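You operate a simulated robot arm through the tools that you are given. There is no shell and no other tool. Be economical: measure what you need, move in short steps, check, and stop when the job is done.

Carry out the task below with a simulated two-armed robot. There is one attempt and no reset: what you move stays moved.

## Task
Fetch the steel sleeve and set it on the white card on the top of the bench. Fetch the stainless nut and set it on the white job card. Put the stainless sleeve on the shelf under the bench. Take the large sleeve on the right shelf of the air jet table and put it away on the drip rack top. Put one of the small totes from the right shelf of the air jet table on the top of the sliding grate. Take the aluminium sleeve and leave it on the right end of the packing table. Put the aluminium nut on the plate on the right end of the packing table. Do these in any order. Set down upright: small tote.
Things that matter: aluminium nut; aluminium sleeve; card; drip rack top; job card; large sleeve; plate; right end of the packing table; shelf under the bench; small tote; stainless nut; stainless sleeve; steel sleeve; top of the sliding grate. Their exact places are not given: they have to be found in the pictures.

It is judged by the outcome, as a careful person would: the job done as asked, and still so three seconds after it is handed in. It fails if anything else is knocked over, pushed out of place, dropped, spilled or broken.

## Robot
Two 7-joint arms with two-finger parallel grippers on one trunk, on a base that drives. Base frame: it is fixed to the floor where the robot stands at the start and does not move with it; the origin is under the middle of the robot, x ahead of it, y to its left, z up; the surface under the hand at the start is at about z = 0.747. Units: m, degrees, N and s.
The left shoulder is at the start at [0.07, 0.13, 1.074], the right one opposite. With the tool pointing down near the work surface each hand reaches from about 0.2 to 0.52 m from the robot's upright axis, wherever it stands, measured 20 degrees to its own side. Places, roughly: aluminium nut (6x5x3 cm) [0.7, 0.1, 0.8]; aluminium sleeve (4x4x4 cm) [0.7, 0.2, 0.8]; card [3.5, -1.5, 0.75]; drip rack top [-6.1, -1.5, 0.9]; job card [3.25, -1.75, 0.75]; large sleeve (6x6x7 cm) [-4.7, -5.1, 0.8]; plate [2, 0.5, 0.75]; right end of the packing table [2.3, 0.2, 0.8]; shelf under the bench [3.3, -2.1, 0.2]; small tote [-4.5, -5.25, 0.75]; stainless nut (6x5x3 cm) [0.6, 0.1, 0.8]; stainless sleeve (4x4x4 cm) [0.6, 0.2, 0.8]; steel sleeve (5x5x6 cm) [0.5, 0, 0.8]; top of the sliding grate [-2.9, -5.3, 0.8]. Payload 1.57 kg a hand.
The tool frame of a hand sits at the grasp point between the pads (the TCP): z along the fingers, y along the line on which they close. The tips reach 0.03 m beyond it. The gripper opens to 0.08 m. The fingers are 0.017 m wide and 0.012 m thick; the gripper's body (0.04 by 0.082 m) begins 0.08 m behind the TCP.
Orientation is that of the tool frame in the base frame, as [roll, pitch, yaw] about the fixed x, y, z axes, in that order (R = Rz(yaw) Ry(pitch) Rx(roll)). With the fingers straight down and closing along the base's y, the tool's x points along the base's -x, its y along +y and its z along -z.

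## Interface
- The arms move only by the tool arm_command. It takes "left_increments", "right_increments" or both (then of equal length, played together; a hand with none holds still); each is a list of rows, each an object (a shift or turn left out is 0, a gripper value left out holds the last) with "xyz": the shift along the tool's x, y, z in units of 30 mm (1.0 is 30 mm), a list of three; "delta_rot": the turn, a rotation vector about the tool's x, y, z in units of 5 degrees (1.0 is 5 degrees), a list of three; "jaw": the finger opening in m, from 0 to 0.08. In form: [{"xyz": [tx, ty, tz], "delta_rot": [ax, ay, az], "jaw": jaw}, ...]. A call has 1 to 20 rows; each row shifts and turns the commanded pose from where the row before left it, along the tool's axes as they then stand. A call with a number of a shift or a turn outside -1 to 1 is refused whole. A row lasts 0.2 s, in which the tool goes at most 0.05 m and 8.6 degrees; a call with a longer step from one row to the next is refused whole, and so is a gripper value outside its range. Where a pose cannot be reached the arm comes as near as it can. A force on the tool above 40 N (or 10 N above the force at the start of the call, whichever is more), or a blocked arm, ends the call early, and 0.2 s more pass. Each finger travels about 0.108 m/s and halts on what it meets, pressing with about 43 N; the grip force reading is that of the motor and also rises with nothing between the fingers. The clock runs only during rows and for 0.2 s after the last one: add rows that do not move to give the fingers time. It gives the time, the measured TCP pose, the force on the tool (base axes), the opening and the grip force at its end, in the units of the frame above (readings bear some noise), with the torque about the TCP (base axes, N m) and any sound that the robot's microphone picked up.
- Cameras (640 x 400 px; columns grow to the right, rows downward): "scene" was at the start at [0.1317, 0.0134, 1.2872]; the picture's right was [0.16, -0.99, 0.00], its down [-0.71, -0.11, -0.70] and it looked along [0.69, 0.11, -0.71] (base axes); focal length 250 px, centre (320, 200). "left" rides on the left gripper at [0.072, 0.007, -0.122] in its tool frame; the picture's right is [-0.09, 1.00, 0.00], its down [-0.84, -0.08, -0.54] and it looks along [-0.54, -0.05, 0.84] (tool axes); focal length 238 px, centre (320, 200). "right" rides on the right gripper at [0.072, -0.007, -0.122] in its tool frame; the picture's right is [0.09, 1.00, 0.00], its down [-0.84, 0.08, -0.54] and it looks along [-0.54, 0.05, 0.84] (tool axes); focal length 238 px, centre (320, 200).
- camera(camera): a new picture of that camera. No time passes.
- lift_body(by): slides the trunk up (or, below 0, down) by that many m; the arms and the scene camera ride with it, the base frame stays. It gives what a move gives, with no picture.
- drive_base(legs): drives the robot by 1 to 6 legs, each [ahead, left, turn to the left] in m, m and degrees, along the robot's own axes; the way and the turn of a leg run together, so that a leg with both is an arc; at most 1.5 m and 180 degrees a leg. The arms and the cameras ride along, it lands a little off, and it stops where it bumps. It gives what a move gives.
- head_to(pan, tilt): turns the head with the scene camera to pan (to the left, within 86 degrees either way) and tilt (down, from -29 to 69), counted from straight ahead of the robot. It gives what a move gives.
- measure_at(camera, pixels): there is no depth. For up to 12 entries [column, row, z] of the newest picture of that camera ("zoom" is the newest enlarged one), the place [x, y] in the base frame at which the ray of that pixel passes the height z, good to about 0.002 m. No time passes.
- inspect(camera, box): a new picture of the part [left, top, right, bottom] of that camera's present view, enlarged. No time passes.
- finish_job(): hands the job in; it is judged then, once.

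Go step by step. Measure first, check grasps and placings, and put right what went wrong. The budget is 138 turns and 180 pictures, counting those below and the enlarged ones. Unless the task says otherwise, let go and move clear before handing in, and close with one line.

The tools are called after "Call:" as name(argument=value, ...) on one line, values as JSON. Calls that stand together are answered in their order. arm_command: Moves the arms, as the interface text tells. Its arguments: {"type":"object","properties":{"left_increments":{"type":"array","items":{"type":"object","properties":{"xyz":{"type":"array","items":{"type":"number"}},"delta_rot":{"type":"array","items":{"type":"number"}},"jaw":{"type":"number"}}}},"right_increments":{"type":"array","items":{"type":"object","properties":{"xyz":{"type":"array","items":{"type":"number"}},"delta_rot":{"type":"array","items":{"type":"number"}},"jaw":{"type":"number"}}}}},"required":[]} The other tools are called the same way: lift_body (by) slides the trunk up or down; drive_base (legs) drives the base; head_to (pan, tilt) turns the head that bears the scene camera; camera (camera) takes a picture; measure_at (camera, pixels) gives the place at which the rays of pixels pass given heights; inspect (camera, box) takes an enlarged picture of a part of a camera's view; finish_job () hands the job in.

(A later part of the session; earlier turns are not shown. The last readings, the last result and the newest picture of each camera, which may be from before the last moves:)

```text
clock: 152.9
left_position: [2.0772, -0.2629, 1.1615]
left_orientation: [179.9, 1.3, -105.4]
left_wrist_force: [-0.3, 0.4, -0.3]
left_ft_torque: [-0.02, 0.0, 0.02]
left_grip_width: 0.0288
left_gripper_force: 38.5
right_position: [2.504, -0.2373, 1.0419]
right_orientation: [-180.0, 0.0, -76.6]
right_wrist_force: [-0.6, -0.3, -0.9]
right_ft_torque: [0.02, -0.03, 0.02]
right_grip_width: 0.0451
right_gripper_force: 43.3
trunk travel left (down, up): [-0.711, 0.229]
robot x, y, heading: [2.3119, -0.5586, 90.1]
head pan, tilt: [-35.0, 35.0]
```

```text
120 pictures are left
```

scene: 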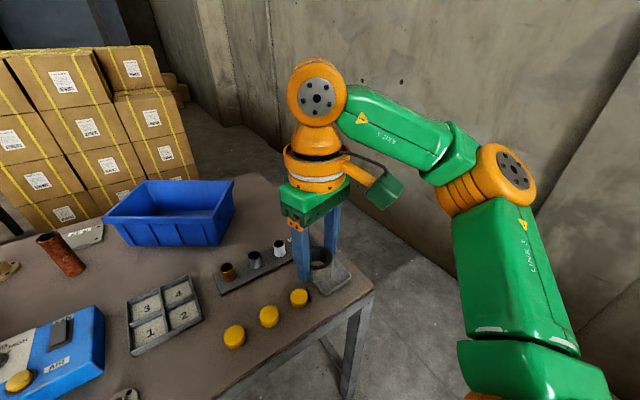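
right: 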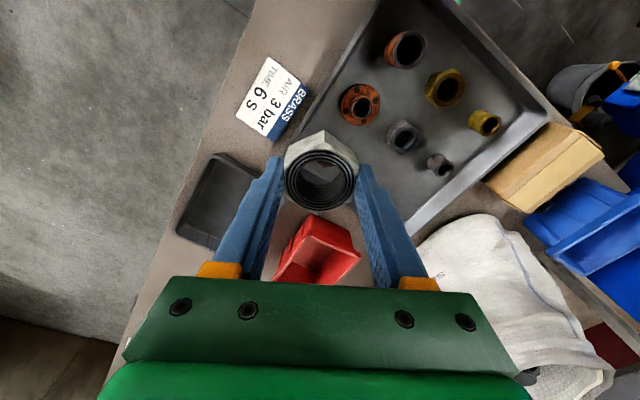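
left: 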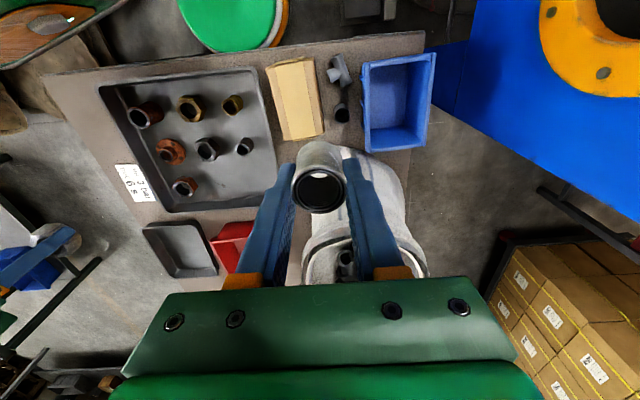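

I measure the east passage and carton stack for later.

Call:
measure_at(camera="scene", pixels=[[226, 125, 0], [245, 125, 0], [430, 250, 0], [395, 230, 0], [200, 178, 0], [190, 160, 0], [262, 173, 0.747], [373, 292, 0.747], [235, 180, 0.747]])

Call:
inspect(camera="scene", box=[150, 60, 470, 380])

```text
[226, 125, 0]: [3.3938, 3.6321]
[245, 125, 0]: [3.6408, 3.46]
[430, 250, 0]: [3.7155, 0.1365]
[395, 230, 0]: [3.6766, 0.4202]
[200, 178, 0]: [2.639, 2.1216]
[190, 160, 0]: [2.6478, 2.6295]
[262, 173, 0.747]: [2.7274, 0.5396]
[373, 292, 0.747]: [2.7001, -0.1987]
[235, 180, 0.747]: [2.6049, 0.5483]
```

```text
1.25 times, centred on (310, 220) of scene
```

zoom: 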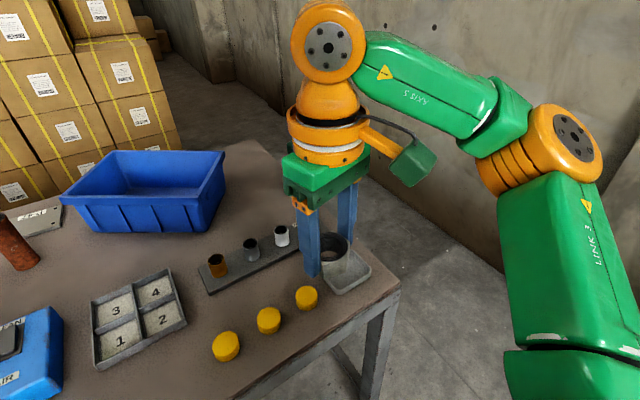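

The passage east is 1 m wide; the far side has room too. I move the left hand over (2.265,−0.13) and descend to z≈0.86 to check.

Call:
arm_command(left_increments=[{"xyz": [-1, -0.8, 0]}, {"xyz": [-1, -0.8, 0]}, {"xyz": [-1, -0.8, 0]}, {"xyz": [-1, -0.8, 0]}, {"xyz": [-1, -0.83, 0]}, {"xyz": [-0.94, -0.84, 0]}, {"xyz": [0, 0, 1]}, {"xyz": [0, 0, 1]}, {"xyz": [0, 0, 1]}, {"xyz": [0, 0, 1]}, {"xyz": [0, 0, 1]}, {"xyz": [0, 0, 1]}, {"xyz": [0, 0, 1]}, {"xyz": [0, 0, 1]}, {"xyz": [0, 0, 1]}, {"xyz": [0, 0, 1]}, {}])

Call:
camera(camera="left")

Call:
head_to(pan=0, tilt=50)

Call:
camera(camera="scene")

```text
clock: 156.5
left_position: [2.2278, -0.1688, 0.831]
left_orientation: [179.8, 1.4, -105.3]
left_wrist_force: [-0.7, 0.5, -0.5]
left_ft_torque: [-0.02, 0.03, 0.01]
left_grip_width: 0.0288
left_gripper_force: 38.4
left hand out of reach, approached as far as the arm can: row 3, 4, 5, 6
right_position: [2.5044, -0.2368, 1.0427]
right_orientation: [-179.9, 0.0, -76.6]
right_wrist_force: [-0.5, -0.3, -0.6]
right_ft_torque: [-0.03, 0.01, -0.03]
right_grip_width: 0.0451
right_gripper_force: 42.6
trunk travel left (down, up): [-0.711, 0.229]
robot x, y, heading: [2.317, -0.5625, 90.1]
head pan, tilt: [-35.0, 35.0]
```

```text
118 pictures are left
```

left: 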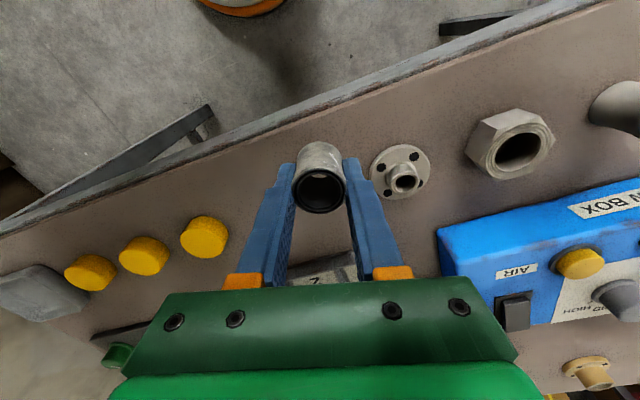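

```text
clock: 157.5
left_position: [2.2284, -0.1695, 0.831]
left_orientation: [179.9, 1.5, -105.4]
left_wrist_force: [-0.2, -0.5, -0.4]
left_ft_torque: [-0.01, -0.03, 0.03]
left_grip_width: 0.0288
left_gripper_force: 38.8
right_position: [2.5038, -0.2373, 1.0423]
right_orientation: [-179.9, -0.2, -76.7]
right_wrist_force: [-0.4, 0.9, -0.4]
right_ft_torque: [0.01, 0.0, -0.01]
right_grip_width: 0.0448
right_gripper_force: 43.1
trunk travel left (down, up): [-0.711, 0.229]
robot x, y, heading: [2.3197, -0.5623, 90.1]
head pan, tilt: [0.0, 50.0]
```

```text
117 pictures are left
```

scene: 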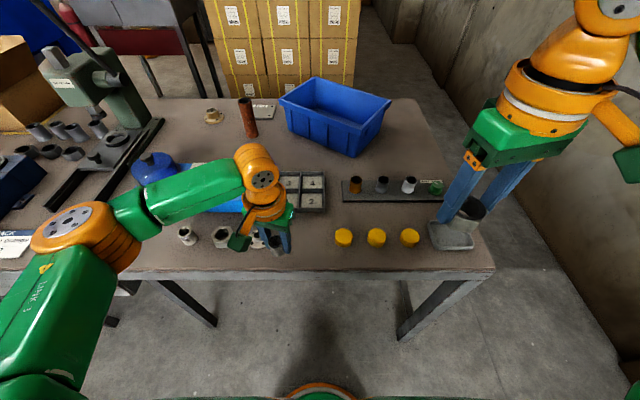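

Flange is close at (400,170); I shift 4 cm right of it at this height (elbow is properly bent now).

Call:
arm_command(left_increments=[{"xyz": [-0.3, -0.6, 0]}, {"xyz": [-0.3, -0.6, 0]}, {}])

Call:
camera(camera="left")

```text
clock: 158.3
left_position: [2.2686, -0.1623, 0.831]
left_orientation: [180.0, 1.4, -105.4]
left_wrist_force: [0.0, -0.4, -0.3]
left_ft_torque: [0.01, -0.03, -0.02]
left_grip_width: 0.0287
left_gripper_force: 38.5
right_position: [2.5045, -0.2359, 1.0429]
right_orientation: [-180.0, -0.1, -76.5]
right_wrist_force: [0.4, 0.0, -0.5]
right_ft_torque: [-0.03, -0.04, -0.03]
right_grip_width: 0.0446
right_gripper_force: 43.0
trunk travel left (down, up): [-0.711, 0.229]
robot x, y, heading: [2.3187, -0.5591, 90.2]
head pan, tilt: [0.0, 50.0]
```

```text
116 pictures are left
```

left: 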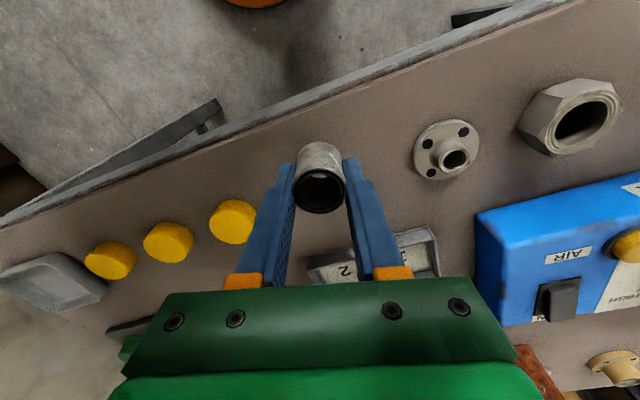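

Clear now. I move 2.5 cm further in and lower to just above the table top.

Call:
arm_command(left_increments=[{"xyz": [-0.8, 0, 0]}, {"xyz": [0, 0, 0.8]}, {"xyz": [0, 0, 0.6]}, {"xyz": [0, 0, 0.25]}, {}])

```text
clock: 159.4
left_position: [2.2753, -0.1379, 0.7894]
left_orientation: [179.9, 2.6, -105.2]
left_wrist_force: [-3.9, -5.1, 23.4]
left_ft_torque: [-0.4, -0.17, -0.2]
left_grip_width: 0.0288
left_gripper_force: 38.6
right_position: [2.5026, -0.2412, 1.0454]
right_orientation: [-179.7, 0.2, -76.6]
right_wrist_force: [0.6, 0.8, -1.3]
right_ft_torque: [-0.05, 0.0, -0.02]
right_grip_width: 0.0447
right_gripper_force: 43.1
trunk travel left (down, up): [-0.711, 0.229]
robot x, y, heading: [2.3132, -0.5604, 90.0]
head pan, tilt: [0.0, 50.0]
stopped in row 5 (left hand): the force on the tool passed its limit at 46 N (the readings are from after the stop); the commanded pose is now the measured one
```

Contact reached at 0.789. I relieve slightly and open, then rise.

Call:
arm_command(left_increments=[{"xyz": [0, 0, -0.08]}, {}, {"jaw": 0.04}, {"jaw": 0.06}, {}, {"xyz": [0, 0, -0.5]}, {"xyz": [0, 0, -1]}, {"xyz": [0, 0, -1]}, {"xyz": [0, 0, -1]}, {}])

Call:
camera(camera="left")

Call:
camera(camera="scene")

```text
clock: 161.6
left_position: [2.2733, -0.138, 0.894]
left_orientation: [180.0, 2.3, -105.2]
left_wrist_force: [0.7, 0.3, 0.0]
left_ft_torque: [0.02, 0.0, -0.03]
left_grip_width: 0.0601
left_gripper_force: 0.1
right_position: [2.5032, -0.2363, 1.0418]
right_orientation: [-180.0, -0.1, -76.6]
right_wrist_force: [-0.5, 0.6, -0.6]
right_ft_torque: [0.01, 0.03, 0.01]
right_grip_width: 0.0449
right_gripper_force: 43.0
trunk travel left (down, up): [-0.711, 0.229]
robot x, y, heading: [2.3175, -0.5621, 90.2]
head pan, tilt: [0.0, 50.0]
```

```text
115 pictures are left
```

left: 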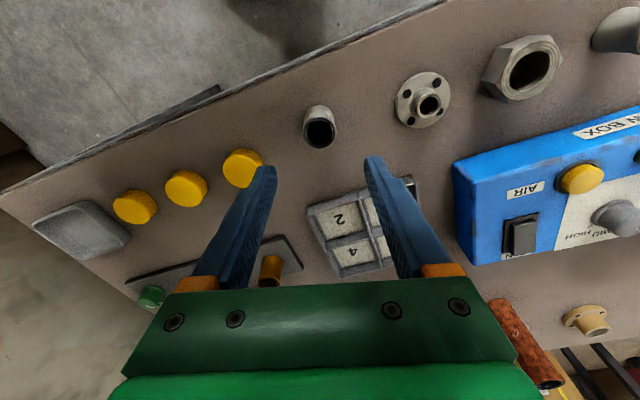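

```text
114 pictures are left
```

scene: 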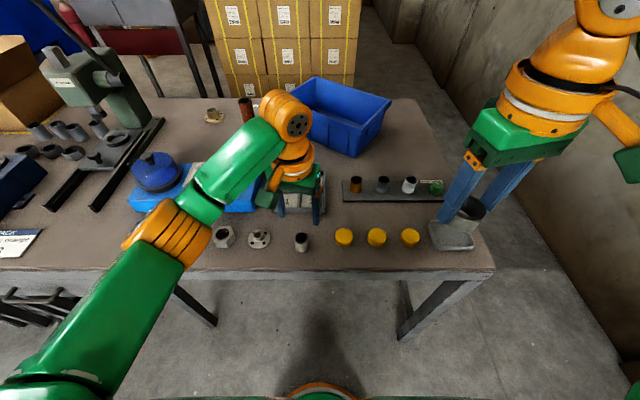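

The sleeve stands upright at (302,242). I retract the left arm back first and then up to a compact pose.

Call:
arm_command(left_increments=[{"xyz": [0.8, 0, -0.3]}, {"xyz": [1, 0, -0.3]}, {"xyz": [1, 0.3, -0.3]}, {"xyz": [1, 0.5, -0.3]}, {"xyz": [0.5, 1, -0.5]}, {"xyz": [0, 1, -0.5]}, {"xyz": [0, 1, -1]}, {"xyz": [0, 0.5, -1]}, {"xyz": [0, 0, -1]}, {}])

Call:
head_to(pan=-86, tilt=35)

Call:
camera(camera="scene")

```text
clock: 163.8
left_position: [2.1149, -0.2351, 1.0462]
left_orientation: [180.0, 2.1, -105.2]
left_wrist_force: [-0.9, -0.5, 0.1]
left_ft_torque: [-0.03, -0.01, 0.02]
left_grip_width: 0.0599
left_gripper_force: 0.0
right_position: [2.5046, -0.2355, 1.0434]
right_orientation: [-179.9, -0.2, -76.6]
right_wrist_force: [0.5, -0.2, -1.4]
right_ft_torque: [0.01, 0.0, 0.02]
right_grip_width: 0.0447
right_gripper_force: 42.7
trunk travel left (down, up): [-0.711, 0.229]
robot x, y, heading: [2.3189, -0.559, 89.8]
head pan, tilt: [0.0, 50.0]
```

```text
clock: 165.4
left_position: [2.1145, -0.2331, 1.0462]
left_orientation: [179.8, 2.1, -105.2]
left_wrist_force: [0.8, -0.3, -0.4]
left_ft_torque: [0.0, 0.0, 0.02]
left_grip_width: 0.0598
left_gripper_force: 0.1
right_position: [2.5036, -0.2369, 1.0412]
right_orientation: [180.0, -0.1, -76.6]
right_wrist_force: [0.2, -0.2, -0.6]
right_ft_torque: [0.02, -0.01, 0.0]
right_grip_width: 0.0449
right_gripper_force: 43.3
trunk travel left (down, up): [-0.711, 0.229]
robot x, y, heading: [2.3167, -0.5643, 90.0]
head pan, tilt: [-85.9, 35.0]
```

```text
113 pictures are left
```

scene: 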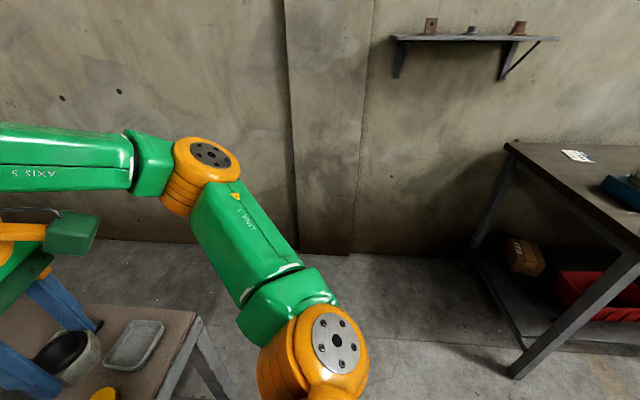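

I measure the wall column, the elbow and bench end for the passage.

Call:
measure_at(camera="scene", pixels=[[325, 253, 0], [120, 240, 0], [400, 255, 0], [515, 375, 0], [240, 165, 1.15], [240, 165, 1.05], [205, 390, 0], [397, 37, 1.5], [560, 37, 1.5]])

```text
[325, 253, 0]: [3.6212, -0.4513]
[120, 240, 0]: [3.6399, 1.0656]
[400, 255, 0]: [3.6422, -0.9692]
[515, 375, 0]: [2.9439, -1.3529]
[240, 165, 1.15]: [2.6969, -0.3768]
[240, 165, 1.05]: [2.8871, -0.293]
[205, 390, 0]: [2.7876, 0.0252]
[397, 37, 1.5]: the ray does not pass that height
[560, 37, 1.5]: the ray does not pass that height
```

I'll pass at x≈3.08, arms above the table end. First leg set takes me to y≈0.65 then I look.

Call:
drive_base(legs=[[-0.29, 0, 0], [0, -0.77, 0], [1.5, 0, 0]])

Call:
head_to(pan=50, tilt=30)

Call:
camera(camera="scene")

```text
clock: 178.1
left_position: [2.8905, 0.9691, 1.0452]
left_orientation: [179.8, 2.1, -105.5]
left_wrist_force: [0.0, 0.7, -0.2]
left_ft_torque: [-0.02, 0.01, -0.02]
left_grip_width: 0.06
left_gripper_force: 0.1
right_position: [3.278, 0.963, 1.0429]
right_orientation: [-179.9, 0.0, -76.9]
right_wrist_force: [0.1, -0.1, 0.3]
right_ft_torque: [0.01, 0.0, -0.03]
right_grip_width: 0.0447
right_gripper_force: 42.8
trunk travel left (down, up): [-0.711, 0.229]
robot x, y, heading: [3.0892, 0.6437, 89.5]
head pan, tilt: [-85.9, 35.0]
```

```text
clock: 180.3
left_position: [2.8899, 0.9695, 1.0463]
left_orientation: [179.9, 2.3, -105.5]
left_wrist_force: [0.8, 0.3, -0.5]
left_ft_torque: [-0.04, -0.03, 0.0]
left_grip_width: 0.06
left_gripper_force: 0.0
right_position: [3.2788, 0.9644, 1.0414]
right_orientation: [-179.8, -0.1, -76.9]
right_wrist_force: [-1.3, 0.8, -0.8]
right_ft_torque: [0.02, -0.03, -0.03]
right_grip_width: 0.0446
right_gripper_force: 42.9
trunk travel left (down, up): [-0.711, 0.229]
robot x, y, heading: [3.0887, 0.6384, 90.1]
head pan, tilt: [50.0, 30.0]
```

```text
112 pictures are left
```

scene: 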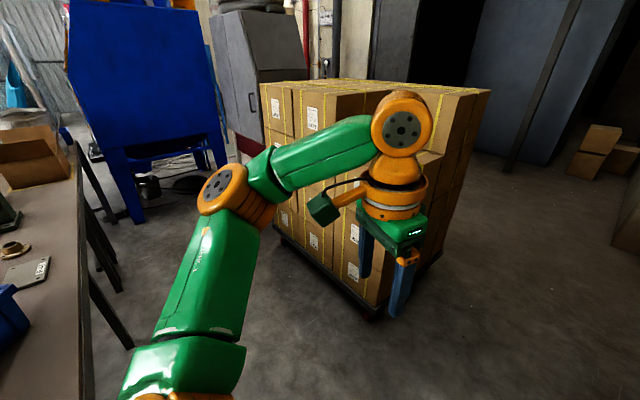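

Call:
measure_at(camera="scene", pixels=[[372, 315, 0.05], [275, 235, 0.05], [435, 255, 0.05], [83, 350, 0.747], [70, 180, 0.747], [28, 275, 0.76], [265, 85, 1.0], [440, 95, 1.0]])

```text
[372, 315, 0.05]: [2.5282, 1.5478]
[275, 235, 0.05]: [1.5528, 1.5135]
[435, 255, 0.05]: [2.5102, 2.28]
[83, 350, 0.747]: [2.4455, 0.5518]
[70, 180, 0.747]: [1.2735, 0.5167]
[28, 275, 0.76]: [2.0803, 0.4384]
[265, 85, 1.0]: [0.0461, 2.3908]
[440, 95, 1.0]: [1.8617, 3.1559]
```

The carton pallet front is y≈1.52, table far edge y≈0.54, leaving about 1 m. I turn around beside the wall and sidestep into the gap facing the table.

Call:
drive_base(legs=[[0.39, 0, 0], [0, 0, 180], [0, -0.88, 0]])

Call:
head_to(pan=0, tilt=50)

Call:
camera(camera="scene")

```text
clock: 194.3
left_position: [2.4018, 0.7182, 1.046]
left_orientation: [-180.0, 2.2, 73.4]
left_wrist_force: [-0.2, -0.6, 1.1]
left_ft_torque: [0.01, 0.0, -0.04]
left_grip_width: 0.06
left_gripper_force: 0.1
right_position: [2.0152, 0.7294, 1.0428]
right_orientation: [-179.9, -0.2, 102.0]
right_wrist_force: [0.2, 0.7, -1.4]
right_ft_torque: [0.0, 0.02, 0.0]
right_grip_width: 0.0448
right_gripper_force: 42.9
trunk travel left (down, up): [-0.711, 0.229]
robot x, y, heading: [2.2114, 1.0499, -91.3]
head pan, tilt: [50.0, 30.0]
```

```text
clock: 195.5
left_position: [2.4022, 0.7183, 1.0464]
left_orientation: [179.9, 2.2, 73.3]
left_wrist_force: [-0.2, -0.1, 0.3]
left_ft_torque: [0.0, -0.03, 0.02]
left_grip_width: 0.06
left_gripper_force: 0.0
right_position: [2.0141, 0.7308, 1.0427]
right_orientation: [-179.8, -0.1, 102.0]
right_wrist_force: [0.4, -0.3, -0.6]
right_ft_torque: [0.01, 0.02, -0.02]
right_grip_width: 0.0449
right_gripper_force: 43.0
trunk travel left (down, up): [-0.711, 0.229]
robot x, y, heading: [2.2089, 1.0516, -91.5]
head pan, tilt: [0.0, 50.0]
```

```text
111 pictures are left
```

scene: 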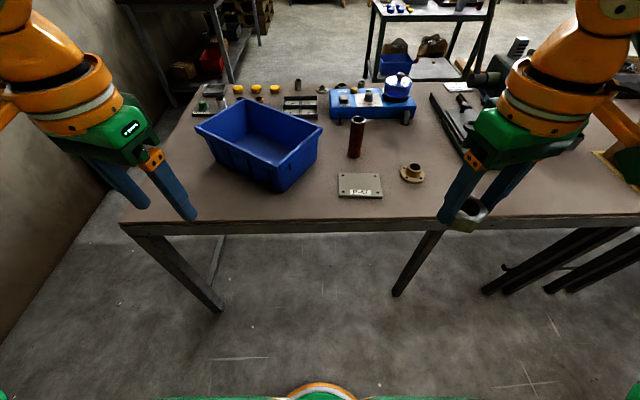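

Plate P-4x is at (360,185), empty. I measure it and drive ahead a bit.

Call:
measure_at(camera="scene", pixels=[[360, 185, 0.757], [339, 173, 0.757], [380, 173, 0.757], [383, 196, 0.757], [339, 196, 0.757], [356, 155, 0.757], [412, 177, 0.757], [285, 220, 0.747]])

Call:
drive_base(legs=[[0.15, 0, 1.4]])

```text
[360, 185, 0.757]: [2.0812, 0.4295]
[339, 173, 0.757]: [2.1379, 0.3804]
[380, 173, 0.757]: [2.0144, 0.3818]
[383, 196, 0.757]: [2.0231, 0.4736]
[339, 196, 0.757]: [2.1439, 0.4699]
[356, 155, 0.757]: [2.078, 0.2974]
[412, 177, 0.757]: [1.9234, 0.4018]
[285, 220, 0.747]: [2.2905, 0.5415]
```

```text
clock: 196.9
left_position: [2.4092, 0.5758, 1.0461]
left_orientation: [179.8, 2.3, 74.6]
left_wrist_force: [0.2, 0.0, 0.5]
left_ft_torque: [-0.05, 0.04, 0.02]
left_grip_width: 0.06
left_gripper_force: 0.1
right_position: [2.0197, 0.58, 1.0423]
right_orientation: [-179.9, 0.1, 103.4]
right_wrist_force: [-1.0, 0.4, -0.5]
right_ft_torque: [-0.02, -0.02, 0.03]
right_grip_width: 0.0447
right_gripper_force: 43.0
trunk travel left (down, up): [-0.711, 0.229]
robot x, y, heading: [2.206, 0.9034, -90.3]
head pan, tilt: [0.0, 50.0]
```

I go 0.1 m closer and then lower the nut over the plate centre (2.08,0.43).

Call:
drive_base(legs=[[0.1, 0, 0]])

Call:
arm_command(right_increments=[{"xyz": [-1, 0.8, 0]}, {"xyz": [-1, 0.75, 0]}, {"xyz": [0, 0, 1]}, {"xyz": [0, 0, 1]}, {"xyz": [0, 0, 1]}, {"xyz": [0, 0, 1]}, {"xyz": [0, 0, 1]}, {"xyz": [0, 0, 1]}, {}])

Call:
camera(camera="right")

Call:
camera(camera="scene")

```text
clock: 198.1
left_position: [2.4088, 0.4753, 1.0459]
left_orientation: [179.9, 2.2, 74.7]
left_wrist_force: [-0.6, 0.1, 0.6]
left_ft_torque: [-0.02, 0.02, 0.01]
left_grip_width: 0.06
left_gripper_force: 0.0
right_position: [2.0185, 0.4796, 1.0439]
right_orientation: [-179.9, 0.1, 103.4]
right_wrist_force: [1.1, -0.4, -1.3]
right_ft_torque: [0.02, -0.01, -0.02]
right_grip_width: 0.0448
right_gripper_force: 42.8
trunk travel left (down, up): [-0.711, 0.229]
robot x, y, heading: [2.2081, 0.8036, -90.1]
head pan, tilt: [0.0, 50.0]
```

```text
clock: 200.1
left_position: [2.4101, 0.4727, 1.0451]
left_orientation: [179.9, 2.2, 74.6]
left_wrist_force: [-0.5, 0.4, -0.2]
left_ft_torque: [0.02, -0.01, 0.01]
left_grip_width: 0.0599
left_gripper_force: 0.1
right_position: [2.0787, 0.4295, 0.8618]
right_orientation: [-179.9, -0.1, 103.4]
right_wrist_force: [-0.3, -0.3, -1.1]
right_ft_torque: [-0.04, 0.03, 0.04]
right_grip_width: 0.0446
right_gripper_force: 43.4
trunk travel left (down, up): [-0.711, 0.229]
robot x, y, heading: [2.2106, 0.801, -89.8]
head pan, tilt: [0.0, 50.0]
```

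```text
110 pictures are left
```

right: 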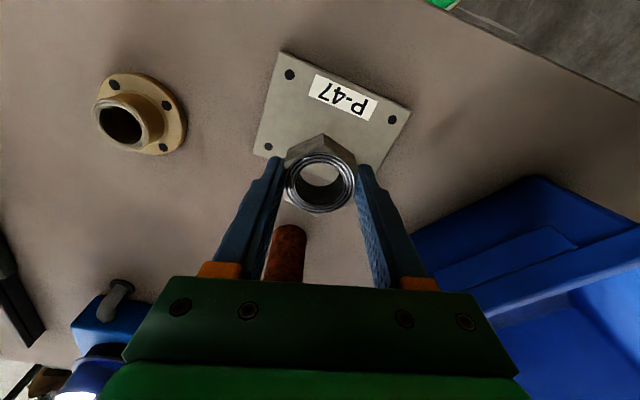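

```text
109 pictures are left
```

scene: 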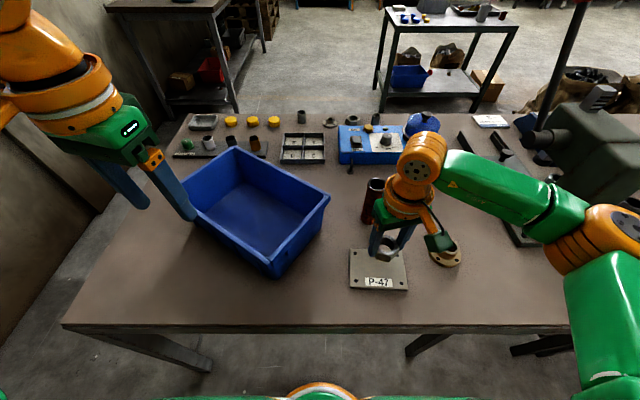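

I re-measure the plate corners from the wrist view and scene.

Call:
measure_at(camera="right", pixels=[[280, 52, 0.765], [411, 112, 0.765], [253, 152, 0.765], [289, 74, 0.765], [392, 119, 0.765], [268, 147, 0.765]])

Call:
measure_at(camera="scene", pixels=[[349, 249, 0.765], [403, 249, 0.765], [409, 289, 0.765], [350, 288, 0.765]])

```text
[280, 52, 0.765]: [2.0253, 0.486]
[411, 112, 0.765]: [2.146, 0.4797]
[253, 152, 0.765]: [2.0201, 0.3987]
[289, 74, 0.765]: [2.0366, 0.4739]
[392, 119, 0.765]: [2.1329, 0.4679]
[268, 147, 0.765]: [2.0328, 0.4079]
```

```text
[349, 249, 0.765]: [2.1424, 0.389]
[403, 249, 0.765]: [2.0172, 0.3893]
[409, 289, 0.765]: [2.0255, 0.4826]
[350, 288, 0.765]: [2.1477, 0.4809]
```

Plate centre is (2.083,0.4385). I centre and lower until contact.

Call:
arm_command(right_increments=[{"xyz": [0.23, 0.19, 0.4]}, {"xyz": [0, 0, 0.6]}, {"xyz": [0, 0, 0.5]}, {"xyz": [0, 0, 0.3]}, {}])

Call:
inspect(camera="scene", box=[320, 200, 480, 300])

```text
clock: 201.2
left_position: [2.41, 0.4739, 1.0459]
left_orientation: [179.9, 2.3, 74.7]
left_wrist_force: [1.5, 0.6, -0.3]
left_ft_torque: [0.01, -0.02, 0.01]
left_grip_width: 0.0601
left_gripper_force: 0.1
right_position: [2.0825, 0.4374, 0.8078]
right_orientation: [-179.9, -0.2, 103.4]
right_wrist_force: [-0.2, -0.4, -0.8]
right_ft_torque: [0.0, -0.03, 0.01]
right_grip_width: 0.0451
right_gripper_force: 42.5
trunk travel left (down, up): [-0.711, 0.229]
robot x, y, heading: [2.2084, 0.803, -90.0]
head pan, tilt: [0.0, 50.0]
```

```text
4.00 times, centred on (400, 250) of scene
```

zoom: 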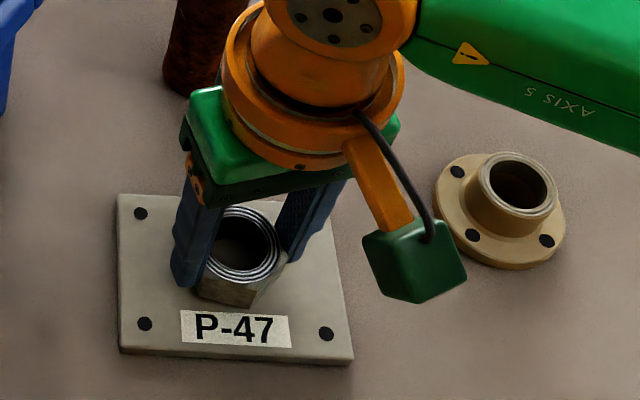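

Very near the plate; I lower in 2 mm steps.

Call:
arm_command(right_increments=[{"xyz": [0, 0, 0.08]}, {"xyz": [0, 0, 0.08]}, {}])

```text
clock: 202.1
left_position: [2.4094, 0.4767, 1.0471]
left_orientation: [179.9, 2.3, 74.7]
left_wrist_force: [0.3, 0.4, 0.3]
left_ft_torque: [0.02, 0.02, 0.0]
left_grip_width: 0.06
left_gripper_force: 0.1
right_position: [2.0825, 0.4385, 0.8051]
right_orientation: [-179.9, 0.3, 103.3]
right_wrist_force: [-4.2, -8.0, 25.9]
right_ft_torque: [-0.23, 0.04, -0.02]
right_grip_width: 0.0451
right_gripper_force: 43.4
trunk travel left (down, up): [-0.711, 0.229]
robot x, y, heading: [2.206, 0.8022, -89.8]
head pan, tilt: [0.0, 50.0]
```

Contact. I relieve, open and rise, then check.

Call:
arm_command(right_increments=[{"xyz": [0, 0, -0.06]}, {}, {"jaw": 0.06}, {"jaw": 0.075}, {}, {"xyz": [0, 0, -0.5]}, {"xyz": [0, 0, -1]}, {"xyz": [0, 0, -1]}, {"xyz": [0.5, 0, -1]}, {"xyz": [0.8, -0.5, -1]}, {"xyz": [0.8, -0.8, -1]}, {"xyz": [0, -0.8, -1]}, {"xyz": [0, 0, -1]}, {}])

Call:
camera(camera="scene")

Call:
camera(camera="right")

```text
clock: 205.1
left_position: [2.4089, 0.4735, 1.0452]
left_orientation: [179.9, 2.2, 74.7]
left_wrist_force: [-0.6, 0.0, -1.0]
left_ft_torque: [-0.02, -0.02, 0.0]
left_grip_width: 0.0602
left_gripper_force: 0.2
right_position: [2.0082, 0.4837, 1.0303]
right_orientation: [-179.9, -0.1, 103.3]
right_wrist_force: [-0.4, 1.2, -1.2]
right_ft_torque: [0.0, -0.01, 0.0]
right_grip_width: 0.0749
right_gripper_force: 0.1
trunk travel left (down, up): [-0.711, 0.229]
robot x, y, heading: [2.2056, 0.8041, -90.2]
head pan, tilt: [0.0, 50.0]
```

```text
107 pictures are left
```

scene: 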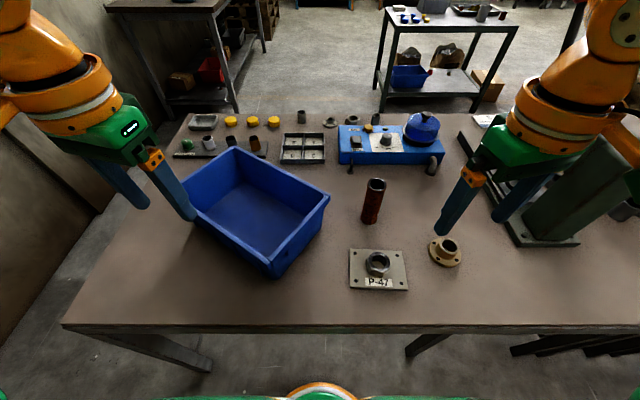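

```text
106 pictures are left
```

right: 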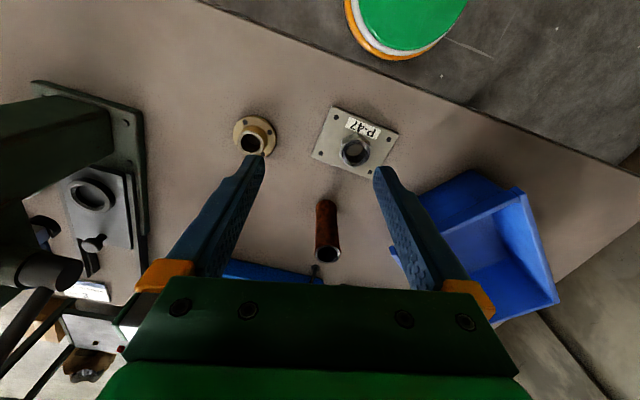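

The nut lies on plate P-47. I drive back the same way toward the tray: east passage, south, west.

Call:
drive_base(legs=[[-0.22, 0, 0], [0, 0.88, 0], [1.5, 0, 0], [0.37, 0, 0], [0, -0.85, 0], [1.5, 0, 0]])

Call:
head_to(pan=0, tilt=25)

```text
clock: 231.2
left_position: [2.4459, -2.6886, 1.0448]
left_orientation: [179.9, 2.2, 75.1]
left_wrist_force: [-0.8, 0.2, -2.0]
left_ft_torque: [0.02, 0.01, 0.03]
left_grip_width: 0.0601
left_gripper_force: 0.1
right_position: [2.0438, -2.6816, 1.0293]
right_orientation: [-179.8, 0.1, 103.9]
right_wrist_force: [-0.3, 0.0, -0.2]
right_ft_torque: [-0.03, 0.0, 0.01]
right_grip_width: 0.0752
right_gripper_force: 0.2
trunk travel left (down, up): [-0.711, 0.229]
robot x, y, heading: [2.2412, -2.3673, -89.8]
head pan, tilt: [0.0, 50.0]
```

```text
clock: 232.0
left_position: [2.4454, -2.6904, 1.0448]
left_orientation: [179.8, 2.1, 75.0]
left_wrist_force: [-0.4, -0.3, 0.1]
left_ft_torque: [0.02, 0.01, 0.0]
left_grip_width: 0.06
left_gripper_force: 0.0
right_position: [2.0436, -2.6829, 1.0286]
right_orientation: [-179.9, 0.0, 103.8]
right_wrist_force: [-0.1, 0.6, -0.3]
right_ft_torque: [0.0, 0.05, 0.0]
right_grip_width: 0.0748
right_gripper_force: 0.1
trunk travel left (down, up): [-0.711, 0.229]
robot x, y, heading: [2.2408, -2.3663, -89.5]
head pan, tilt: [0.0, 25.0]
```

On the way I look left at the bench for the cards.

Call:
head_to(pan=80, tilt=30)

Call:
camera(camera="scene")

Call:
drive_base(legs=[[0.45, 0, 0], [0, 0, -90], [1.5, 0, 0], [1.5, 0, 0], [0.85, 0, 0], [0, 0, -90]])

```text
clock: 233.6
left_position: [2.4452, -2.6898, 1.0453]
left_orientation: [180.0, 2.3, 75.1]
left_wrist_force: [0.1, 0.3, 0.8]
left_ft_torque: [-0.02, 0.0, 0.01]
left_grip_width: 0.06
left_gripper_force: 0.1
right_position: [2.0427, -2.6826, 1.0294]
right_orientation: [-179.9, 0.0, 103.8]
right_wrist_force: [-0.2, 1.3, -0.5]
right_ft_torque: [0.02, -0.01, -0.01]
right_grip_width: 0.0751
right_gripper_force: 0.1
trunk travel left (down, up): [-0.711, 0.229]
robot x, y, heading: [2.2385, -2.3656, -89.5]
head pan, tilt: [80.0, 30.0]
```

```text
105 pictures are left
```

scene: 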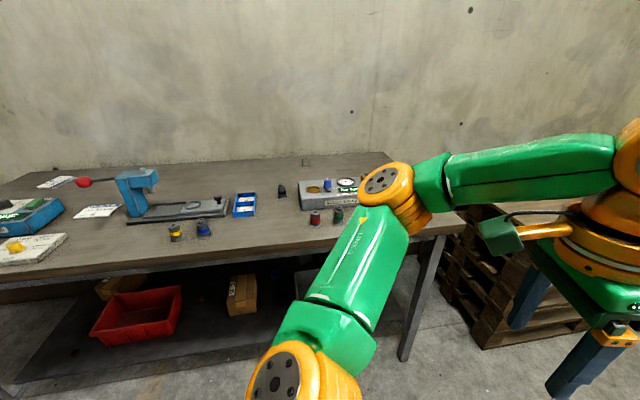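

```text
clock: 262.2
left_position: [-1.8367, -2.5156, 1.0469]
left_orientation: [179.9, 2.2, -104.7]
left_wrist_force: [-0.1, 0.0, -0.8]
left_ft_torque: [0.01, 0.02, 0.0]
left_grip_width: 0.0603
left_gripper_force: 0.1
right_position: [-1.4338, -2.5215, 1.0306]
right_orientation: [-179.8, -0.1, -76.1]
right_wrist_force: [0.5, 0.1, 0.0]
right_ft_torque: [0.03, -0.01, 0.02]
right_grip_width: 0.075
right_gripper_force: 0.0
trunk travel left (down, up): [-0.711, 0.229]
robot x, y, heading: [-1.6305, -2.8413, 90.6]
head pan, tilt: [80.0, 30.0]
```

Continue: north along x≈−1.63, turn east, approach the table.

Call:
drive_base(legs=[[1.5, 0, 0], [1.43, 0, 0], [0, 0, -90.6], [1.5, 0, 0]])

Call:
head_to(pan=0, tilt=50)

Call:
camera(camera="scene")

```text
clock: 287.3
left_position: [0.1508, 0.313, 1.0472]
left_orientation: [179.8, 2.2, 165.4]
left_wrist_force: [-0.7, 0.1, -0.7]
left_ft_torque: [0.02, 0.0, 0.0]
left_grip_width: 0.0598
left_gripper_force: 0.1
right_position: [0.1469, -0.0888, 1.0292]
right_orientation: [-179.8, 0.0, -165.9]
right_wrist_force: [0.6, 0.7, 0.6]
right_ft_torque: [0.01, -0.01, 0.0]
right_grip_width: 0.0751
right_gripper_force: 0.1
trunk travel left (down, up): [-0.711, 0.229]
robot x, y, heading: [-0.1724, 0.1114, 1.3]
head pan, tilt: [80.0, 30.0]
```

```text
clock: 288.8
left_position: [0.1519, 0.3126, 1.0451]
left_orientation: [179.9, 2.2, 165.4]
left_wrist_force: [0.0, -0.6, -0.6]
left_ft_torque: [-0.01, 0.01, 0.02]
left_grip_width: 0.0599
left_gripper_force: 0.1
right_position: [0.1461, -0.0877, 1.0294]
right_orientation: [-179.9, 0.1, -165.9]
right_wrist_force: [0.3, -0.8, 0.2]
right_ft_torque: [0.01, 0.01, 0.0]
right_grip_width: 0.0748
right_gripper_force: 0.1
trunk travel left (down, up): [-0.711, 0.229]
robot x, y, heading: [-0.1744, 0.1114, 0.6]
head pan, tilt: [0.0, 50.0]
```

```text
104 pictures are left
```

scene: 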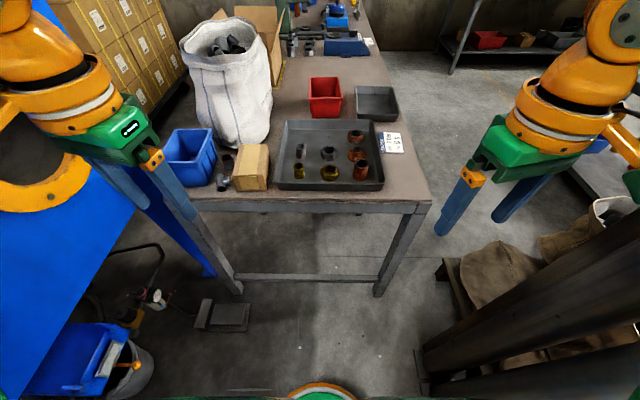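

I close in to (0.2, 0.07).

Call:
drive_base(legs=[[0.37, -0.045, -0.8]])

Call:
head_to(pan=0, tilt=62)

Call:
inspect(camera="scene", box=[220, 100, 420, 280])

```text
clock: 291.2
left_position: [0.5221, 0.2671, 1.046]
left_orientation: [179.9, 2.2, 164.8]
left_wrist_force: [0.0, 0.5, 0.1]
left_ft_torque: [0.02, -0.02, 0.0]
left_grip_width: 0.0601
left_gripper_force: 0.0
right_position: [0.513, -0.1339, 1.0303]
right_orientation: [-179.9, 0.1, -166.7]
right_wrist_force: [-0.1, -0.1, 0.0]
right_ft_torque: [0.02, -0.02, 0.02]
right_grip_width: 0.0749
right_gripper_force: 0.1
trunk travel left (down, up): [-0.711, 0.229]
robot x, y, heading: [0.1952, 0.0668, -0.2]
head pan, tilt: [0.0, 50.0]
```

```text
clock: 291.9
left_position: [0.5232, 0.2674, 1.0458]
left_orientation: [179.9, 2.2, 164.7]
left_wrist_force: [0.7, -0.6, -0.6]
left_ft_torque: [0.04, 0.0, -0.02]
left_grip_width: 0.06
left_gripper_force: 0.0
right_position: [0.5135, -0.1344, 1.0291]
right_orientation: [-180.0, 0.0, -166.7]
right_wrist_force: [-0.5, -0.2, 0.2]
right_ft_torque: [-0.02, -0.01, 0.01]
right_grip_width: 0.0748
right_gripper_force: 0.1
trunk travel left (down, up): [-0.711, 0.229]
robot x, y, heading: [0.1973, 0.0624, 0.1]
head pan, tilt: [0.0, 62.0]
```

```text
2.22 times, centred on (320, 190) of scene
```

zoom: 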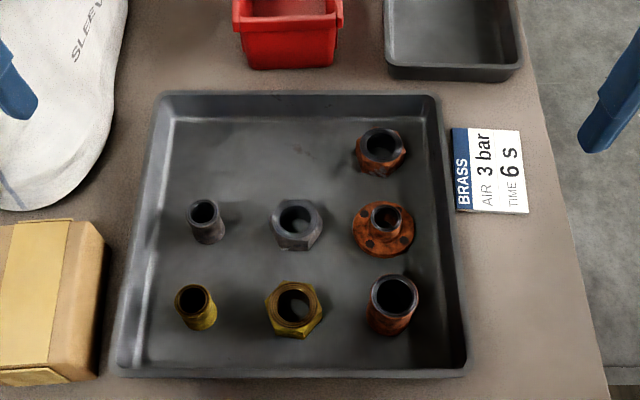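

I measure the steel sleeve (394,297) and nut (296,222) tops in the zoom.

Call:
measure_at(camera="zoom", pixels=[[394, 297, 0.825], [296, 220, 0.795], [203, 212, 0.805], [372, 297, 0.825], [417, 297, 0.825]])

```text
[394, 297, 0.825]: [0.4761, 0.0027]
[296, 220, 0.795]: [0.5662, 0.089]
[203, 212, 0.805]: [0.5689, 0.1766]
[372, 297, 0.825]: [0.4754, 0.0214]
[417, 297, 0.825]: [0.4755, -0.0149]
```

I move the right hand above the steel sleeve with jaws at 0.065 and look.

Call:
arm_command(right_increments=[{"xyz": [0.04, 1, 0], "jaw": 0.065}, {"xyz": [0.04, 1, 0]}, {"xyz": [0.04, 1, 0]}, {"xyz": [0.04, 1, 0]}, {"xyz": [0, 0.73, 0.2]}, {"xyz": [0, 0, 1]}, {"xyz": [0, 0, 1]}, {"xyz": [0, 0, 1]}, {}])

Call:
camera(camera="right")

```text
clock: 293.9
left_position: [0.5229, 0.2667, 1.046]
left_orientation: [180.0, 2.3, 164.7]
left_wrist_force: [0.3, -0.8, -0.4]
left_ft_torque: [0.01, -0.03, -0.01]
left_grip_width: 0.0597
left_gripper_force: 0.1
right_position: [0.4745, 0.0022, 0.9328]
right_orientation: [-179.9, 0.0, -166.6]
right_wrist_force: [-0.1, 0.7, 0.1]
right_ft_torque: [0.0, -0.02, 0.01]
right_grip_width: 0.065
right_gripper_force: 0.1
trunk travel left (down, up): [-0.711, 0.229]
robot x, y, heading: [0.1987, 0.0648, -0.2]
head pan, tilt: [0.0, 62.0]
```

```text
102 pictures are left
```

right: 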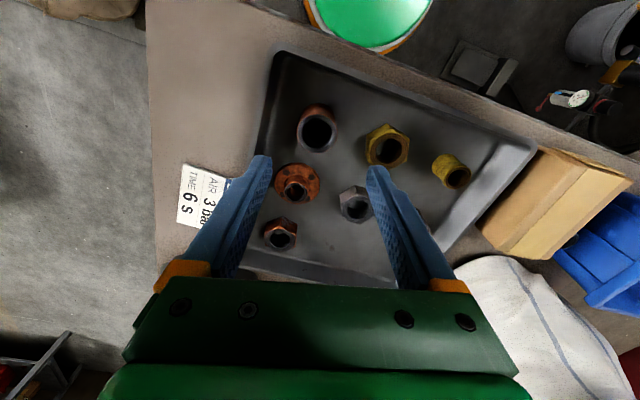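

Call:
measure_at(camera="right", pixels=[[318, 131, 0.825], [300, 131, 0.825], [337, 131, 0.825], [386, 150, 0.795], [368, 140, 0.795]])

```text
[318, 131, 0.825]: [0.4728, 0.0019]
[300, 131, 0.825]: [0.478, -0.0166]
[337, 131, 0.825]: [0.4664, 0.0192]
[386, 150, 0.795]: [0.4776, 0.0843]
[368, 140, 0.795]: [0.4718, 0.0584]
```

Aligned within 2 mm. I descend to 0.80 and grip.

Call:
arm_command(right_increments=[{"xyz": [0, 0, 1]}, {"xyz": [0, 0, 1]}, {"xyz": [0, 0, 1]}, {"xyz": [0, 0, 0.9]}, {"xyz": [0, 0, 0.5]}, {}, {"jaw": 0.05}, {"jaw": 0.03}, {"jaw": 0.025}, {}, {}])

Call:
camera(camera="right")

```text
clock: 296.3
left_position: [0.5224, 0.2674, 1.0459]
left_orientation: [179.9, 2.1, 164.8]
left_wrist_force: [0.5, 0.1, -0.4]
left_ft_torque: [0.03, -0.03, -0.02]
left_grip_width: 0.06
left_gripper_force: 0.0
right_position: [0.4753, 0.0022, 0.8017]
right_orientation: [-179.8, 0.0, -166.6]
right_wrist_force: [-0.1, -0.2, 0.3]
right_ft_torque: [0.01, 0.03, 0.01]
right_grip_width: 0.0387
right_gripper_force: 43.0
trunk travel left (down, up): [-0.711, 0.229]
robot x, y, heading: [0.1946, 0.0658, -0.2]
head pan, tilt: [0.0, 62.0]
```

```text
101 pictures are left
```

right: 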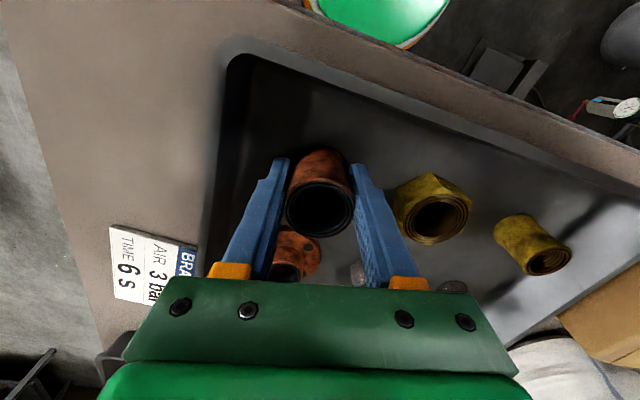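

Gripped at 0.0387. The right hand lifts and swings aside; then the left hand goes above the stainless nut (0.566,0.089).

Call:
arm_command(right_increments=[{"xyz": [0, 0, -0.6]}, {"xyz": [0, 0, -1]}, {"xyz": [0, 0, -1]}, {"xyz": [0, 0, -1]}, {"xyz": [0, 0, -1]}, {"xyz": [0, 0, -1]}, {"xyz": [0, -0.5, -1]}, {"xyz": [0, -1, -1]}, {"xyz": [0, -1, -0.5]}, {"xyz": [0, -1, 0]}, {"xyz": [0, -1, 0]}, {"xyz": [0, -0.7, 0]}, {}, {}, {}, {}, {}, {}, {}], left_increments=[{"jaw": 0.08}, {}, {}, {}, {}, {}, {}, {}, {"xyz": [-0.5, -0.9, 0]}, {"xyz": [-0.5, -0.9, 0]}, {"xyz": [-0.5, -0.9, 0]}, {"xyz": [-0.5, -0.9, 0]}, {"xyz": [-0.5, -0.9, 0]}, {"xyz": [-0.46, -0.84, 0]}, {"xyz": [0, 0, 1]}, {"xyz": [0, 0, 1]}, {"xyz": [0, 0, 1]}, {"xyz": [0, 0, 1]}, {"xyz": [0, 0, 0.8]}])

Call:
inspect(camera="left", box=[230, 70, 410, 190])

Call:
camera(camera="scene")

```text
clock: 300.3
left_position: [0.5741, 0.0863, 0.9059]
left_orientation: [179.9, 2.2, 164.7]
left_wrist_force: [0.1, 0.3, 0.2]
left_ft_torque: [-0.02, 0.0, -0.03]
left_grip_width: 0.08
left_gripper_force: 0.0
right_position: [0.5128, -0.1486, 1.0438]
right_orientation: [-179.9, -0.1, -166.6]
right_wrist_force: [0.3, -0.1, -2.6]
right_ft_torque: [0.0, 0.01, -0.05]
right_grip_width: 0.0389
right_gripper_force: 42.7
trunk travel left (down, up): [-0.711, 0.229]
robot x, y, heading: [0.1961, 0.0677, -0.1]
head pan, tilt: [0.0, 62.0]
```

```text
3.33 times, centred on (320, 130) of left
```

zoom: 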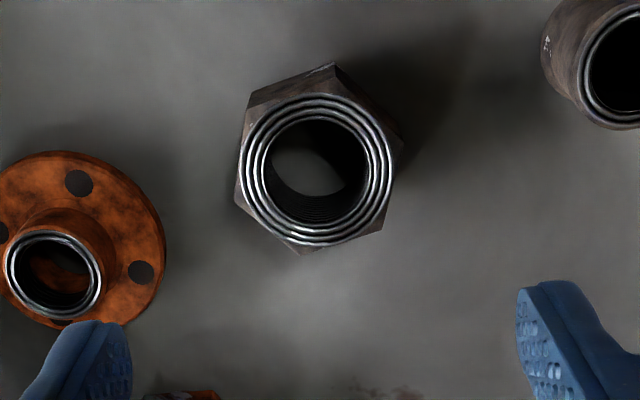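

```text
99 pictures are left
```

scene: 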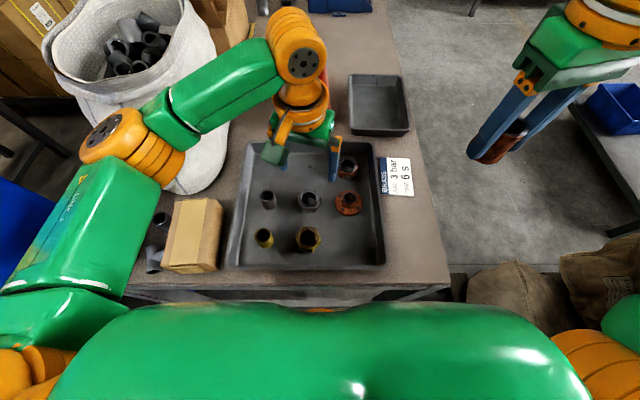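

I get the nut centre and orientation (~8°); use a narrower 0.066 opening to clear the flange.

Call:
measure_at(camera="zoom", pixels=[[316, 170, 0.795], [238, 195, 0.795], [250, 108, 0.795], [388, 225, 0.795]])

Call:
measure_at(camera="left", pixels=[[319, 121, 0.795]])

```text
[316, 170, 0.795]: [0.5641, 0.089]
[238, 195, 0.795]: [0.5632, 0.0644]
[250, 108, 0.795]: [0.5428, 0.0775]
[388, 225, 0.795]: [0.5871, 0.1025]
```

```text
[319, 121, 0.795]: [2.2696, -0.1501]
```

Vertices give flats at 59°, so a 15.7° turn. I align, descend to 0.80, and close.

Call:
arm_command(left_increments=[{"xyz": [0.35, 0, 0], "jaw": 0.066}, {"delta_rot": [0, 0, 1]}, {"delta_rot": [0, 0, 1]}, {"delta_rot": [0, 0, 1.0]}, {"xyz": [0, 0, 1]}, {"xyz": [0, 0, 1]}, {"xyz": [0, 0, 1]}, {"xyz": [0, 0, 0.5]}, {}, {"jaw": 0.055}, {"jaw": 0.04}, {"jaw": 0.03}, {}, {}])

Call:
camera(camera="left")

```text
clock: 303.3
left_position: [0.5656, 0.089, 0.8005]
left_orientation: [179.4, 1.9, 149.7]
left_wrist_force: [-0.7, 0.3, 0.0]
left_ft_torque: [-0.04, 0.02, -0.02]
left_grip_width: 0.0455
left_gripper_force: 42.8
right_position: [0.5138, -0.1502, 1.0438]
right_orientation: [-179.9, -0.2, -166.6]
right_wrist_force: [0.7, 0.0, -2.6]
right_ft_torque: [0.02, -0.01, 0.01]
right_grip_width: 0.0386
right_gripper_force: 42.6
trunk travel left (down, up): [-0.711, 0.229]
robot x, y, heading: [0.1963, 0.0656, -0.1]
head pan, tilt: [0.0, 62.0]
```

```text
98 pictures are left
```

left: 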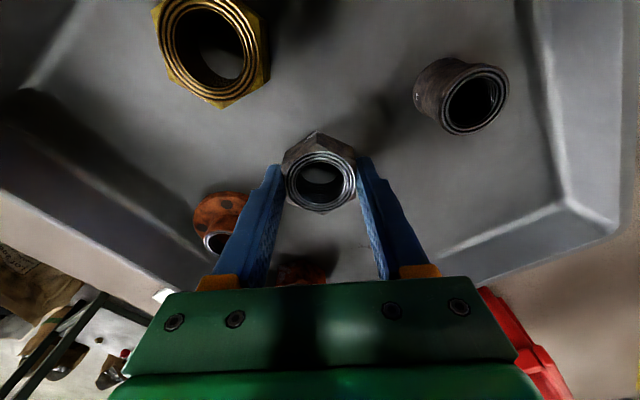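

Gripped (0.0455). I lift and retract the left hand, then back out.

Call:
arm_command(left_increments=[{"xyz": [0, 0, -0.6]}, {"xyz": [0, 0, -1]}, {"xyz": [0, 0, -1]}, {"xyz": [0, 0, -1]}, {"xyz": [0, 0, -1]}, {"xyz": [0, 0, -1]}, {"xyz": [0.9, 0.3, -0.8]}, {"xyz": [0.9, 0.3, -0.8]}, {"xyz": [0.9, 0.3, -0.8]}, {"xyz": [0.9, 0.3, 0]}, {"xyz": [0.9, 0.3, 0]}, {"xyz": [0.9, 0.3, 0]}, {}])

Call:
drive_base(legs=[[-0.2, 0.05, 0], [-1.5, 0, 0], [-0.1, 0, 0]])

Call:
camera(camera="left")

```text
clock: 306.1
left_position: [0.4456, 0.2192, 1.0346]
left_orientation: [179.4, 2.0, 149.8]
left_wrist_force: [0.6, 0.5, -2.5]
left_ft_torque: [0.05, 0.0, 0.03]
left_grip_width: 0.0454
left_gripper_force: 43.0
right_position: [0.5128, -0.1487, 1.0441]
right_orientation: [179.9, -0.2, -166.7]
right_wrist_force: [0.7, -0.8, -3.0]
right_ft_torque: [-0.04, -0.02, 0.01]
right_grip_width: 0.0386
right_gripper_force: 42.7
trunk travel left (down, up): [-0.711, 0.229]
robot x, y, heading: [0.1961, 0.0658, -0.1]
head pan, tilt: [0.0, 62.0]
```

```text
clock: 315.6
left_position: [-1.358, 0.2691, 1.0337]
left_orientation: [179.4, 1.9, 149.5]
left_wrist_force: [0.2, 0.7, -2.2]
left_ft_torque: [0.01, -0.02, -0.01]
left_grip_width: 0.0453
left_gripper_force: 42.7
right_position: [-1.2917, -0.0992, 1.0438]
right_orientation: [179.9, -0.2, -166.9]
right_wrist_force: [-0.2, -0.1, -2.8]
right_ft_torque: [-0.03, -0.03, 0.01]
right_grip_width: 0.0386
right_gripper_force: 43.0
trunk travel left (down, up): [-0.711, 0.229]
robot x, y, heading: [-1.606, 0.1136, -0.1]
head pan, tilt: [0.0, 62.0]
```

```text
97 pictures are left
```

left: 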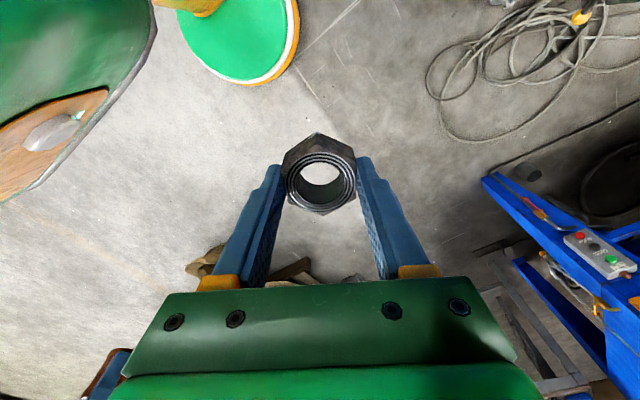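

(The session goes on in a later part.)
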